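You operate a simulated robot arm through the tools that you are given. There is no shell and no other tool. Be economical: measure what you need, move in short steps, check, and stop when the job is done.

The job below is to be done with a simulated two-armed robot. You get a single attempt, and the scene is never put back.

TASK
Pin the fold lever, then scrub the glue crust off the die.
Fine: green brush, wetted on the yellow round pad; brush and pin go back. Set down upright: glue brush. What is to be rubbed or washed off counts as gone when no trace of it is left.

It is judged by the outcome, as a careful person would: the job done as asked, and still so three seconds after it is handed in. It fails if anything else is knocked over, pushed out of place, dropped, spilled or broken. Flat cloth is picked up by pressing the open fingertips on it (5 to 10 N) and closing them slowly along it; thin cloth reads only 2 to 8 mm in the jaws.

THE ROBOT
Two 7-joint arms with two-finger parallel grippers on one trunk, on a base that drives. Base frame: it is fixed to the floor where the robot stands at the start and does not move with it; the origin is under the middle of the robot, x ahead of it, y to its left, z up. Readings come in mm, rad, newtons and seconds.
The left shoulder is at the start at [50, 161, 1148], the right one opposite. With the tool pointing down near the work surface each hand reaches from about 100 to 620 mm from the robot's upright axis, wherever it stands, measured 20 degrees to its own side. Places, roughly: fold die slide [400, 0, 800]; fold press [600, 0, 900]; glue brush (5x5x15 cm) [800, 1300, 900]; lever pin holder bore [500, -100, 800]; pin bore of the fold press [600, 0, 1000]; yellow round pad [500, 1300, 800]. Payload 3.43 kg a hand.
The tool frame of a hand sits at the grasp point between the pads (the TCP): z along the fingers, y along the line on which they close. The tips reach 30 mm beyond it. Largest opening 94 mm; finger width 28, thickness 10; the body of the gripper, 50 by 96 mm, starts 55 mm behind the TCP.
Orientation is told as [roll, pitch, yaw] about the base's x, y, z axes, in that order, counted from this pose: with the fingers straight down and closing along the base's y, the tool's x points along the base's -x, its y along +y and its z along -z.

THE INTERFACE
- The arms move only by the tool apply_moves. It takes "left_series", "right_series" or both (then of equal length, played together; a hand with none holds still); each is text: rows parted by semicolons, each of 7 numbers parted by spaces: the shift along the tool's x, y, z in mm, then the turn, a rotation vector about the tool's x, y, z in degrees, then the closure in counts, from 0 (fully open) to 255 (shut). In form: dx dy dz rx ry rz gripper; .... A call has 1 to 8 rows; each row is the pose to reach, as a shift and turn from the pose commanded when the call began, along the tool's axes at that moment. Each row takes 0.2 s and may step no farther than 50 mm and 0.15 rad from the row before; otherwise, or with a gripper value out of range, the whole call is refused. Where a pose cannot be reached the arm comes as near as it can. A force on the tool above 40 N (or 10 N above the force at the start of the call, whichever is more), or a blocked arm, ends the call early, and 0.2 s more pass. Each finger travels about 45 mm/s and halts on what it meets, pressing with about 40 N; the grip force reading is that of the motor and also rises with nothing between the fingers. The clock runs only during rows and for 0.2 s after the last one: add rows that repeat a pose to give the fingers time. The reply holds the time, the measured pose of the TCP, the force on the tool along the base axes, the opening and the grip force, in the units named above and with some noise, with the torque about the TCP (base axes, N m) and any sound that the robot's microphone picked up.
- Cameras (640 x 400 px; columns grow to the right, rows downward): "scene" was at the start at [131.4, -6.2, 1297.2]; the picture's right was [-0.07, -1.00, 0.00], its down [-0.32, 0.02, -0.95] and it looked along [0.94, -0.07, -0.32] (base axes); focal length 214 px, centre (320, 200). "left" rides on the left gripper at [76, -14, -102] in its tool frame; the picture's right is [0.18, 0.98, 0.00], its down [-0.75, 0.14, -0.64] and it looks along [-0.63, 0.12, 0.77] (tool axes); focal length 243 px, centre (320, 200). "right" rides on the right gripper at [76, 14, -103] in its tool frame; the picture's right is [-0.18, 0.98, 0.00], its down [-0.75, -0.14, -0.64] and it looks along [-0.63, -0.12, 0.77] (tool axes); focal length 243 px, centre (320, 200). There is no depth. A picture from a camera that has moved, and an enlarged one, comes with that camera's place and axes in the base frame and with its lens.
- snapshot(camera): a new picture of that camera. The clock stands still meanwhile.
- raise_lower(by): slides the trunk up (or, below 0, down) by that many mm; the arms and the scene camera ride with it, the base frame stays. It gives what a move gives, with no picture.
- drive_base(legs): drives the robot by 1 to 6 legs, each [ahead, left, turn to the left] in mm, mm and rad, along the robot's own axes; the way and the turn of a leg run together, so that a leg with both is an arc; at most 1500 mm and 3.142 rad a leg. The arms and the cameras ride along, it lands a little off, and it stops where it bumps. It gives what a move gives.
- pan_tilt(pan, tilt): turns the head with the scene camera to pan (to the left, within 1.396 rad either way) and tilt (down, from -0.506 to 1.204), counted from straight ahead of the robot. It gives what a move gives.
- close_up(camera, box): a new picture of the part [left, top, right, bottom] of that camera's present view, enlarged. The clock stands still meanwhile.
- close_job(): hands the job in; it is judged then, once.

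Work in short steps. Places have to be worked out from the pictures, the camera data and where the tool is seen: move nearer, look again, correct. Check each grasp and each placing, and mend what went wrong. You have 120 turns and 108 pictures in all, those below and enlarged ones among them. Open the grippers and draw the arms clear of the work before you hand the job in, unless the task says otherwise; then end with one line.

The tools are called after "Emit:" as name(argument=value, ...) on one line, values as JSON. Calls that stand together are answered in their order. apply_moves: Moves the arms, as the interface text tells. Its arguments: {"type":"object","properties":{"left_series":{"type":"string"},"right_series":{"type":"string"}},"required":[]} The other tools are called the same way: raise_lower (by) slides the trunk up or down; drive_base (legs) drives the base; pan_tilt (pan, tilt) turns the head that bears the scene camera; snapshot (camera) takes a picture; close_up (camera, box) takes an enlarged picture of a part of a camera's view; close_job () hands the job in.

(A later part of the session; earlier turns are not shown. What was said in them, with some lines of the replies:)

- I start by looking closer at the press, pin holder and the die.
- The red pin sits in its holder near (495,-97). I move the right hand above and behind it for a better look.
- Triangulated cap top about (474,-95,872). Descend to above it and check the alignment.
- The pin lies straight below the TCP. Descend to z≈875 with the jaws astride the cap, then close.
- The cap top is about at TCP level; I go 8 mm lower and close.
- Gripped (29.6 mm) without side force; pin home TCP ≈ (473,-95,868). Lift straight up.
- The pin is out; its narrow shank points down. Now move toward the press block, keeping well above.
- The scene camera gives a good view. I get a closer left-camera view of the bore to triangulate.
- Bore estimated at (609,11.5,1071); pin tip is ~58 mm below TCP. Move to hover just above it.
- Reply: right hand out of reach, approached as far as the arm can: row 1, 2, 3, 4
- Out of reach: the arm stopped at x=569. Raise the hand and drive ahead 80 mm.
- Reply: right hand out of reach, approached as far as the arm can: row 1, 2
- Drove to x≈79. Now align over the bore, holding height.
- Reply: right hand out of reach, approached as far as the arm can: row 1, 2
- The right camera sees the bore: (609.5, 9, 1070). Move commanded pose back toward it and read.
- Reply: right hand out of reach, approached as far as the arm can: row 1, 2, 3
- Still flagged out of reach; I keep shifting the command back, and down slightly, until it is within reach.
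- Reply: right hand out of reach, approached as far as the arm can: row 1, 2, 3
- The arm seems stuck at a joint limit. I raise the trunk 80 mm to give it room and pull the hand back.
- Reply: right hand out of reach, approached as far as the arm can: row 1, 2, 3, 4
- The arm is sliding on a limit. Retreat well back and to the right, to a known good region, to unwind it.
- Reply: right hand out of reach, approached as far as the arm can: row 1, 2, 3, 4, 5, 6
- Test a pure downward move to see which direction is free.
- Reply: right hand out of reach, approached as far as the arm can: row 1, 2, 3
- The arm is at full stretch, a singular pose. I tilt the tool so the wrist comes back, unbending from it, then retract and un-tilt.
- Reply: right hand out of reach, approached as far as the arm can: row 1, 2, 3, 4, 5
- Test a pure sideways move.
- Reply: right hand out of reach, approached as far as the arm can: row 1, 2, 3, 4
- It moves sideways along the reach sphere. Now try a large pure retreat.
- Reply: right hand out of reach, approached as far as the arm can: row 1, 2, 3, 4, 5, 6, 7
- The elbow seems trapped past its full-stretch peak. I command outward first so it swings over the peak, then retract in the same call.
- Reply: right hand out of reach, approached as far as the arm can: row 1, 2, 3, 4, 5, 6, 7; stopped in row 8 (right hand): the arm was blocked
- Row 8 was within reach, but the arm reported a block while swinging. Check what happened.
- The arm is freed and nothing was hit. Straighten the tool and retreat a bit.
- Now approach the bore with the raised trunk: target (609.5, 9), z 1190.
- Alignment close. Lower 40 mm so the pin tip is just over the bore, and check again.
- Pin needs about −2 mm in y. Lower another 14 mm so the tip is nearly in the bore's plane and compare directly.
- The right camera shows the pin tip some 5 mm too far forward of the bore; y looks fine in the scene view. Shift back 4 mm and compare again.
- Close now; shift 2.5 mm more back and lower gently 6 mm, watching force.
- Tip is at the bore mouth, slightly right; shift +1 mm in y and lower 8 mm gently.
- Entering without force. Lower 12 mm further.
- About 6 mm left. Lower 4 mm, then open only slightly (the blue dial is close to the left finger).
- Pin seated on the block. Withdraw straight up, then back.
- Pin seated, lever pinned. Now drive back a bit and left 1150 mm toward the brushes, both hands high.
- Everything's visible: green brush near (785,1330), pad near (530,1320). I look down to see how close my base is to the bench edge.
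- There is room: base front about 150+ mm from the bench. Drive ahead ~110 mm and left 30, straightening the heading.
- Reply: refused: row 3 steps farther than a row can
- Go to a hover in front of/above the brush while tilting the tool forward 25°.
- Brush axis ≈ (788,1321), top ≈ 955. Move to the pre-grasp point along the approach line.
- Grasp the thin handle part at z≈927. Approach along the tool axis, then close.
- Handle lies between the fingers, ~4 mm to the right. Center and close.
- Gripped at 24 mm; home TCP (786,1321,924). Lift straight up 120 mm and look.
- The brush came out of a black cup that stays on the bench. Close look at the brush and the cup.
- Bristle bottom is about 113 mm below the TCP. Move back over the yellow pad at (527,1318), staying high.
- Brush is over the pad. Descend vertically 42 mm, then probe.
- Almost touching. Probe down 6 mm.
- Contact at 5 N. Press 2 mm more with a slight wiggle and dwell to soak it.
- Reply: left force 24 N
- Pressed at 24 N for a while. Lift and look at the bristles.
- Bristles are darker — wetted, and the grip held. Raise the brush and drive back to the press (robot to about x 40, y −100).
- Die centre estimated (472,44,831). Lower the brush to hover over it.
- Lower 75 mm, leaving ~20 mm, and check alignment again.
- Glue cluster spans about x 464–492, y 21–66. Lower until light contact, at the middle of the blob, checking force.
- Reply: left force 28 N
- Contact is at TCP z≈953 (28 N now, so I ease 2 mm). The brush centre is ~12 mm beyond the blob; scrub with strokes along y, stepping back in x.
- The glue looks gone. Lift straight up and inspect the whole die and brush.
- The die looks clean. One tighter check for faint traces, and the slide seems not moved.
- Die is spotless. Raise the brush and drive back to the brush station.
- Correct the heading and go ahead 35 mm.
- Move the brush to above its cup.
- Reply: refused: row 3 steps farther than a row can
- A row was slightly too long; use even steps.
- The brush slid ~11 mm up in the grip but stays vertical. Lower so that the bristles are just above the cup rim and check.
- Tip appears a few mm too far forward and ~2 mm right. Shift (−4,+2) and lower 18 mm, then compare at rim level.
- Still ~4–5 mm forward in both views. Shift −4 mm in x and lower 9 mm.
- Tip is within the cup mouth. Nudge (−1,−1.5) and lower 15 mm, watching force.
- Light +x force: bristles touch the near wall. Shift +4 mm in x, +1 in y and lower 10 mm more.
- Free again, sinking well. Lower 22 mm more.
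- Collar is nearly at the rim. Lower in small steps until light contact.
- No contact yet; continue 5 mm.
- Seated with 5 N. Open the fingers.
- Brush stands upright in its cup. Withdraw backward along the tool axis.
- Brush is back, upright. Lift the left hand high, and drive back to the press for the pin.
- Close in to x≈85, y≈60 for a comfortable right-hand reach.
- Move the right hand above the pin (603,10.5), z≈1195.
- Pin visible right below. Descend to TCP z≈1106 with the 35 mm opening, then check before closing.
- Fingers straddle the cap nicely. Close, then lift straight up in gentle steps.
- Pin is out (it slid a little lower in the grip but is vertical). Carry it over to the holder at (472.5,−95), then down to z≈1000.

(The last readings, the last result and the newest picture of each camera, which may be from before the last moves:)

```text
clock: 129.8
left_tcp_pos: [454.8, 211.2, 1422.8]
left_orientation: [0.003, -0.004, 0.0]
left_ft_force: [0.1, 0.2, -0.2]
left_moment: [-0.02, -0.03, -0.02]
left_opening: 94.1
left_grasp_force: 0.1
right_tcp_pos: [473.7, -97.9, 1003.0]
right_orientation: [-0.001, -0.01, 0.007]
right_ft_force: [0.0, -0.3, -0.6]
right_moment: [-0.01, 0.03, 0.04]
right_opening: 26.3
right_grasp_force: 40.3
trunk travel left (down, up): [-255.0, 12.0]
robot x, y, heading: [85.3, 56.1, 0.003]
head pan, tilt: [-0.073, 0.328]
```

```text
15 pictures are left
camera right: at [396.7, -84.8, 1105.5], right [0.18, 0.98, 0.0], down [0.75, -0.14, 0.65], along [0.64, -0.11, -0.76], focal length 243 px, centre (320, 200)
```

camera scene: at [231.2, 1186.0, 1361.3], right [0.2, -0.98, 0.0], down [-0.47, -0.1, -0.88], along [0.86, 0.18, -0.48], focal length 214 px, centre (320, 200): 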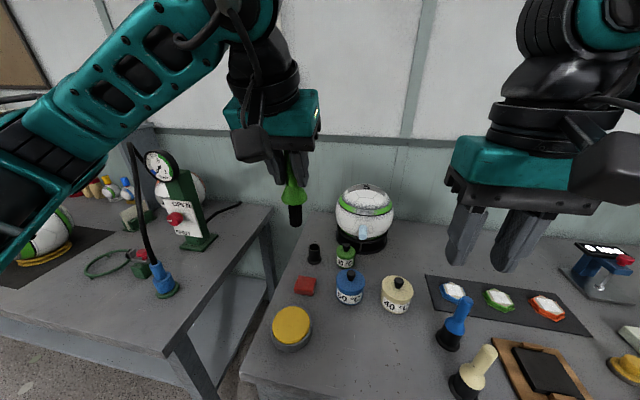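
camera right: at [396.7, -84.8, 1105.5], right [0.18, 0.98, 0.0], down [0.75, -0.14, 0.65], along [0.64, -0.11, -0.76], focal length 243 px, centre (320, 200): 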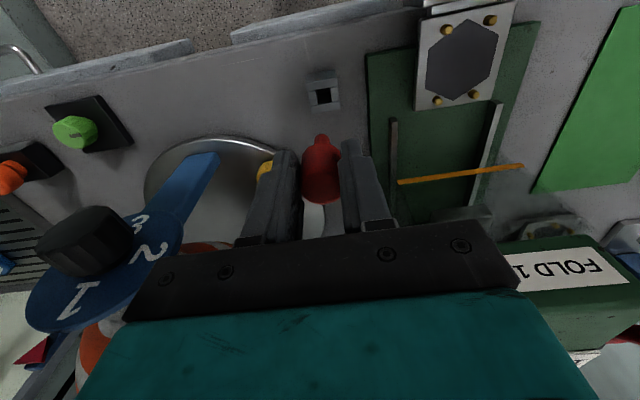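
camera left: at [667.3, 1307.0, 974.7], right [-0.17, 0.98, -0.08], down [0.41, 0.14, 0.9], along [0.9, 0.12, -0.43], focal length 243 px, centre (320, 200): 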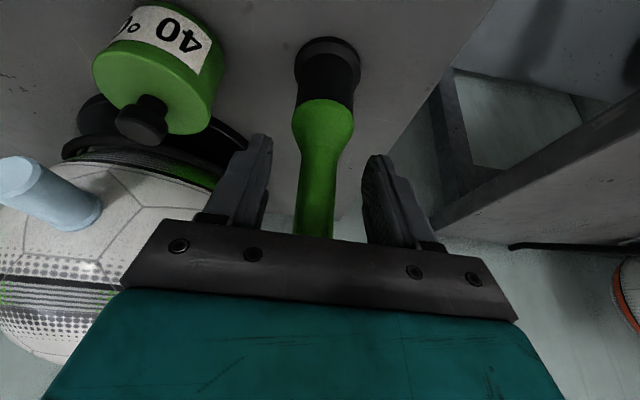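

Lower to just above the holder with small corrections (−2.5 in x, +2.5 in y) and compare at close range.

Emit:
apply_moves(right_series="2.5 2.5 25 0 0 0 230; 2.5 2.5 55 0 0 0 230; 2.5 2.5 78 0 0 0 230; 2.5 2.5 78 0 0 0 230")

Emit:
close_up(camera="right", box=[270, 90, 370, 160])

Emit:
close_up(camera="scene", box=[320, 280, 420, 400])

```text
clock: 130.8
left_tcp_pos: [455.0, 211.0, 1422.4]
left_orientation: [0.001, -0.001, 0.001]
left_ft_force: [0.1, 0.1, 0.2]
left_moment: [0.01, -0.04, 0.0]
left_opening: 93.9
left_grasp_force: 0.0
right_tcp_pos: [472.4, -92.5, 924.3]
right_orientation: [0.0, -0.007, 0.008]
right_ft_force: [0.8, 0.8, 0.1]
right_moment: [-0.02, 0.01, -0.02]
right_opening: 26.3
right_grasp_force: 40.2
trunk travel left (down, up): [-255.0, 12.0]
robot x, y, heading: [85.3, 58.2, 0.006]
head pan, tilt: [-0.073, 0.328]
```

```text
5.71 times, centred on (320, 125) of right
camera zoom: at [395.8, -81.6, 1026.5], right [0.18, 0.98, 0.0], down [0.75, -0.14, 0.65], along [0.64, -0.11, -0.76], focal length 1386 px, centre (320, 629)
```

zoom: 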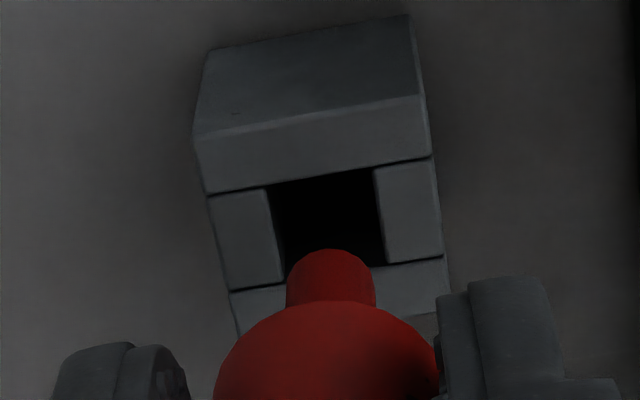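

```text
3.33 times, centred on (370, 340) of scene
camera zoom: at [214.3, 50.6, 1377.2], right [-0.07, -1.0, 0.0], down [-0.32, 0.02, -0.95], along [0.94, -0.07, -0.32], focal length 715 px, centre (153, -267)
```

zoom: 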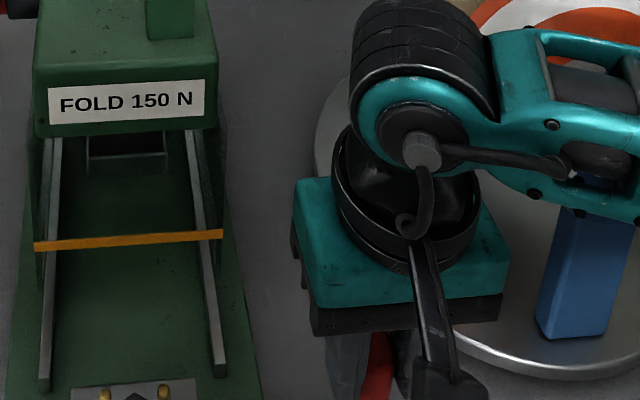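

Looks aligned laterally; tip ~2 mm forward. Shift back 2 mm, lower 12 mm, and tilt the head for a second view.

Emit:
apply_moves(right_series="2 -0.5 6 0 0 0 230; 2 -0.5 12 0 0 0 230; 2 -0.5 12 0 0 0 230")

Emit:
close_up(camera="right", box=[270, 90, 370, 160])

```text
clock: 131.6
left_tcp_pos: [453.7, 210.5, 1421.7]
left_orientation: [0.003, -0.003, -0.002]
left_ft_force: [0.1, 0.2, 0.9]
left_moment: [-0.02, 0.0, 0.0]
left_opening: 94.2
left_grasp_force: 0.1
right_tcp_pos: [469.7, -94.2, 912.7]
right_orientation: [-0.002, -0.006, 0.007]
right_ft_force: [-0.5, -0.8, -0.3]
right_moment: [0.03, -0.01, 0.01]
right_opening: 26.2
right_grasp_force: 40.0
trunk travel left (down, up): [-255.0, 12.0]
robot x, y, heading: [80.5, 58.0, 0.005]
head pan, tilt: [-0.073, 0.328]
```

```text
5.71 times, centred on (320, 125) of right
camera zoom: at [393.5, -81.4, 1015.1], right [0.18, 0.98, 0.0], down [0.75, -0.14, 0.65], along [0.64, -0.12, -0.76], focal length 1386 px, centre (320, 629)
```

zoom: 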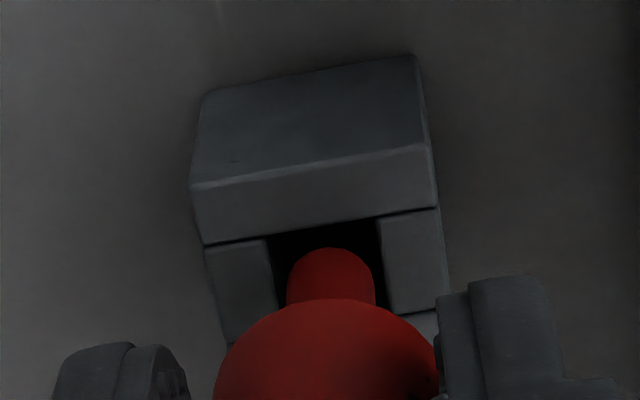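

Well aligned. Lower 8 mm, watching force.

Emit:
apply_moves(right_series="0 -0.4 3 0 0 0 230; 0 -0.4 6 0 0 0 230; 0 -0.4 8.5 0 0 0 230; 0 -0.4 8.5 0 0 0 230")

Emit:
close_up(camera="right", box=[270, 90, 370, 160])

```text
clock: 132.6
left_tcp_pos: [454.3, 210.3, 1421.8]
left_orientation: [0.002, -0.002, 0.0]
left_ft_force: [0.0, -1.0, -0.2]
left_moment: [-0.01, 0.01, 0.02]
left_opening: 94.0
left_grasp_force: 0.0
right_tcp_pos: [470.6, -92.8, 904.7]
right_orientation: [0.0, -0.007, 0.006]
right_ft_force: [-1.3, 0.6, -0.7]
right_moment: [-0.01, 0.01, -0.03]
right_opening: 26.2
right_grasp_force: 40.3
trunk travel left (down, up): [-255.0, 12.0]
robot x, y, heading: [80.8, 57.2, -0.002]
head pan, tilt: [-0.073, 0.328]
```

```text
5.71 times, centred on (320, 125) of right
camera zoom: at [394.1, -80.9, 1006.6], right [0.18, 0.98, 0.0], down [0.75, -0.14, 0.65], along [0.64, -0.12, -0.76], focal length 1386 px, centre (320, 629)
```

zoom: 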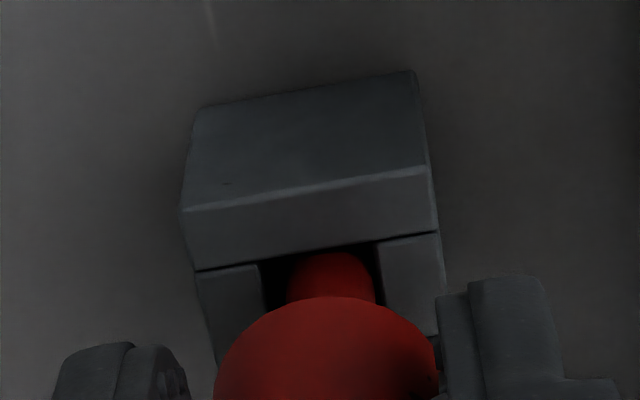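

Entering. Center: −1.3 mm in y, +0.7 in x, and lower 8 mm more.

Emit:
apply_moves(right_series="-0.7 -1.3 0 0 0 0 230; -0.7 -1.3 4 0 0 0 230; -0.7 -1.3 8 0 0 0 230; -0.7 -1.3 8 0 0 0 230")

Emit:
close_up(camera="right", box=[270, 90, 370, 160])

```text
clock: 133.6
left_tcp_pos: [452.9, 211.1, 1421.7]
left_orientation: [0.001, -0.002, 0.0]
left_ft_force: [0.0, -0.9, 0.8]
left_moment: [0.02, -0.01, -0.03]
left_opening: 94.0
left_grasp_force: 0.0
right_tcp_pos: [470.7, -95.5, 896.1]
right_orientation: [-0.003, -0.01, 0.007]
right_ft_force: [0.7, 0.8, 0.0]
right_moment: [0.03, -0.03, 0.0]
right_opening: 26.1
right_grasp_force: 40.0
trunk travel left (down, up): [-255.0, 12.0]
robot x, y, heading: [83.9, 54.8, 0.004]
head pan, tilt: [-0.073, 0.328]
```

```text
5.71 times, centred on (320, 125) of right
camera zoom: at [394.8, -82.3, 998.7], right [0.18, 0.98, 0.0], down [0.75, -0.14, 0.65], along [0.64, -0.12, -0.76], focal length 1386 px, centre (320, 629)
```

zoom: 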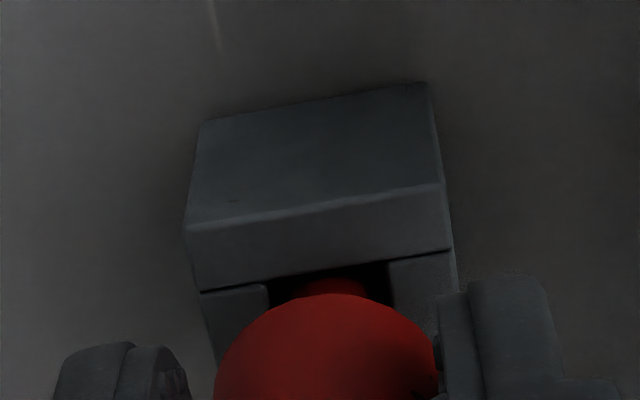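

In the bore with no force. Lower 17 mm, then feel for seating.

Emit:
apply_moves(right_series="0 0 5 0 0 0 230; 0 0 10 0 0 0 230; 0 0 14 0 0 0 230; 0 0 17 0 0 0 230; 0 0 17 0 0 0 230")

Emit:
apply_moves(right_series="0 0 1.5 0 0 0 230; 0 0 3 0 0 0 230")

```text
clock: 134.8
left_tcp_pos: [454.8, 209.9, 1421.0]
left_orientation: [0.002, -0.002, -0.001]
left_ft_force: [-1.0, 0.4, -0.5]
left_moment: [-0.01, -0.01, -0.01]
left_opening: 94.3
left_grasp_force: 0.0
right_tcp_pos: [471.0, -94.8, 879.2]
right_orientation: [0.0, -0.008, 0.006]
right_ft_force: [0.2, -0.2, -0.7]
right_moment: [0.03, -0.02, 0.0]
right_opening: 26.3
right_grasp_force: 39.6
trunk travel left (down, up): [-255.0, 12.0]
robot x, y, heading: [83.3, 53.2, 0.003]
head pan, tilt: [-0.073, 0.328]
```

```text
clock: 135.4
left_tcp_pos: [452.0, 210.4, 1421.9]
left_orientation: [0.002, -0.001, 0.0]
left_ft_force: [-0.1, -0.4, -0.2]
left_moment: [0.0, 0.02, 0.03]
left_opening: 93.9
left_grasp_force: 0.1
right_tcp_pos: [472.4, -94.9, 877.6]
right_orientation: [0.0, -0.01, 0.005]
right_ft_force: [-2.1, -2.4, 13.2]
right_moment: [-0.06, 0.11, 0.03]
right_opening: 26.1
right_grasp_force: 40.4
trunk travel left (down, up): [-255.0, 12.0]
robot x, y, heading: [82.4, 52.3, 0.003]
head pan, tilt: [-0.073, 0.328]
```

Seated with 13 N. Look, then open.

Emit:
apply_moves(right_series="0 0 0 0 0 0 200; 0 0 0 0 0 0 160; 0 0 0 0 0 0 120; 0 0 0 0 0 0 120; 0 0 0 0 0 0 120")

Emit:
snapshot(camera="right")

```text
clock: 136.6
left_tcp_pos: [454.1, 210.8, 1420.7]
left_orientation: [0.002, -0.002, 0.002]
left_ft_force: [0.5, 1.1, -0.2]
left_moment: [0.01, -0.02, 0.0]
left_opening: 93.9
left_grasp_force: 0.0
right_tcp_pos: [471.3, -95.1, 876.6]
right_orientation: [0.0, -0.007, 0.005]
right_ft_force: [0.3, -0.6, 0.3]
right_moment: [-0.01, -0.01, -0.01]
right_opening: 49.8
right_grasp_force: 0.2
trunk travel left (down, up): [-255.0, 12.0]
robot x, y, heading: [85.6, 54.3, 0.002]
head pan, tilt: [-0.073, 0.328]
```

```text
9 pictures are left
camera right: at [394.6, -82.5, 978.1], right [0.18, 0.98, 0.0], down [0.75, -0.14, 0.65], along [0.64, -0.12, -0.76], focal length 243 px, centre (320, 200)
```

right: 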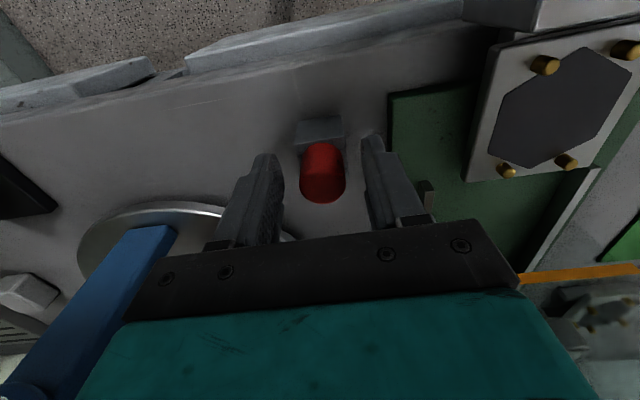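

The pin sits in its holder just as at the start. Withdraw straight up and take a last overview.

Emit:
apply_moves(right_series="0 0 -30 0 0 0 120; 0 0 -70 0 0 0 120; 0 0 -115 0 0 0 120; 0 0 -160 0 0 0 120; 0 0 -205 0 0 0 60; 0 0 -250 0 0 0 0; 45 -15 -265 0 0 0 0; 85 -40 -270 0 0 0 0")

Emit:
drive_base(legs=[[-80, 0, 0]])

Emit:
pan_tilt(pan=0.0, tilt=0.5)

Emit:
snapshot(camera="scene")

```text
clock: 138.4
left_tcp_pos: [452.6, 210.8, 1421.4]
left_orientation: [0.003, -0.002, 0.001]
left_ft_force: [0.3, -0.1, 0.3]
left_moment: [0.01, 0.0, 0.04]
left_opening: 93.9
left_grasp_force: 0.1
right_tcp_pos: [386.1, -136.9, 1144.3]
right_orientation: [-0.002, -0.008, 0.005]
right_ft_force: [-1.6, 0.0, 0.9]
right_moment: [0.04, -0.01, 0.01]
right_opening: 93.8
right_grasp_force: 0.1
trunk travel left (down, up): [-255.0, 12.0]
robot x, y, heading: [82.4, 57.3, 0.003]
head pan, tilt: [-0.073, 0.328]
```

```text
clock: 139.5
left_tcp_pos: [373.9, 210.9, 1421.7]
left_orientation: [0.001, -0.001, 0.0]
left_ft_force: [0.2, 0.4, 0.4]
left_moment: [0.02, -0.02, 0.01]
left_opening: 94.1
left_grasp_force: 0.0
right_tcp_pos: [308.0, -136.5, 1144.6]
right_orientation: [0.0, -0.009, 0.004]
right_ft_force: [-0.3, -0.6, -0.1]
right_moment: [-0.02, -0.01, 0.03]
right_opening: 94.1
right_grasp_force: 0.0
trunk travel left (down, up): [-255.0, 12.0]
robot x, y, heading: [3.2, 55.6, -0.002]
head pan, tilt: [-0.073, 0.328]
```

```text
clock: 140.2
left_tcp_pos: [374.2, 209.6, 1422.0]
left_orientation: [0.002, -0.002, -0.002]
left_ft_force: [0.0, 0.9, -0.9]
left_moment: [-0.02, 0.0, 0.01]
left_opening: 94.2
left_grasp_force: 0.1
right_tcp_pos: [307.2, -136.3, 1144.7]
right_orientation: [0.0, -0.006, 0.005]
right_ft_force: [0.5, -0.1, 0.3]
right_moment: [0.01, 0.01, 0.0]
right_opening: 93.9
right_grasp_force: 0.0
trunk travel left (down, up): [-255.0, 12.0]
robot x, y, heading: [4.3, 59.6, -0.001]
head pan, tilt: [0.0, 0.499]
```

```text
8 pictures are left
camera scene: at [133.4, 57.2, 1361.4], right [0.0, -1.0, 0.0], down [-0.48, 0.0, -0.88], along [0.88, 0.0, -0.48], focal length 214 px, centre (320, 200)
```

scene: 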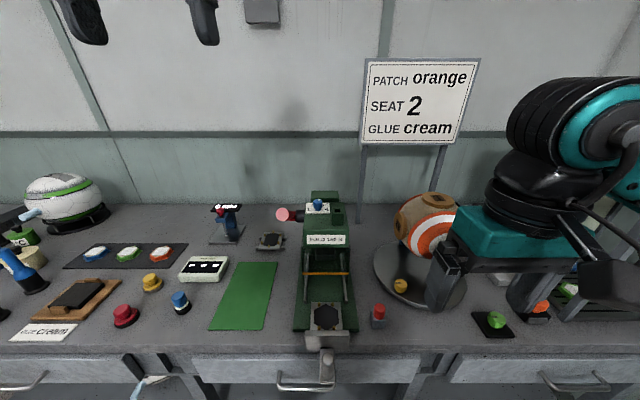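

Pin in its holder, die clean, everything else in place; both hands are open and clear. Handing in.

Emit:
close_job()

```text
The job is handed in.
```

I pinned the lever and scrubbed the die with the green brush, wetted on the yellow pad, until no trace of glue showed. The pin is back in its holder, the brush stands upright in its cup, and I saw nothing else disturbed.
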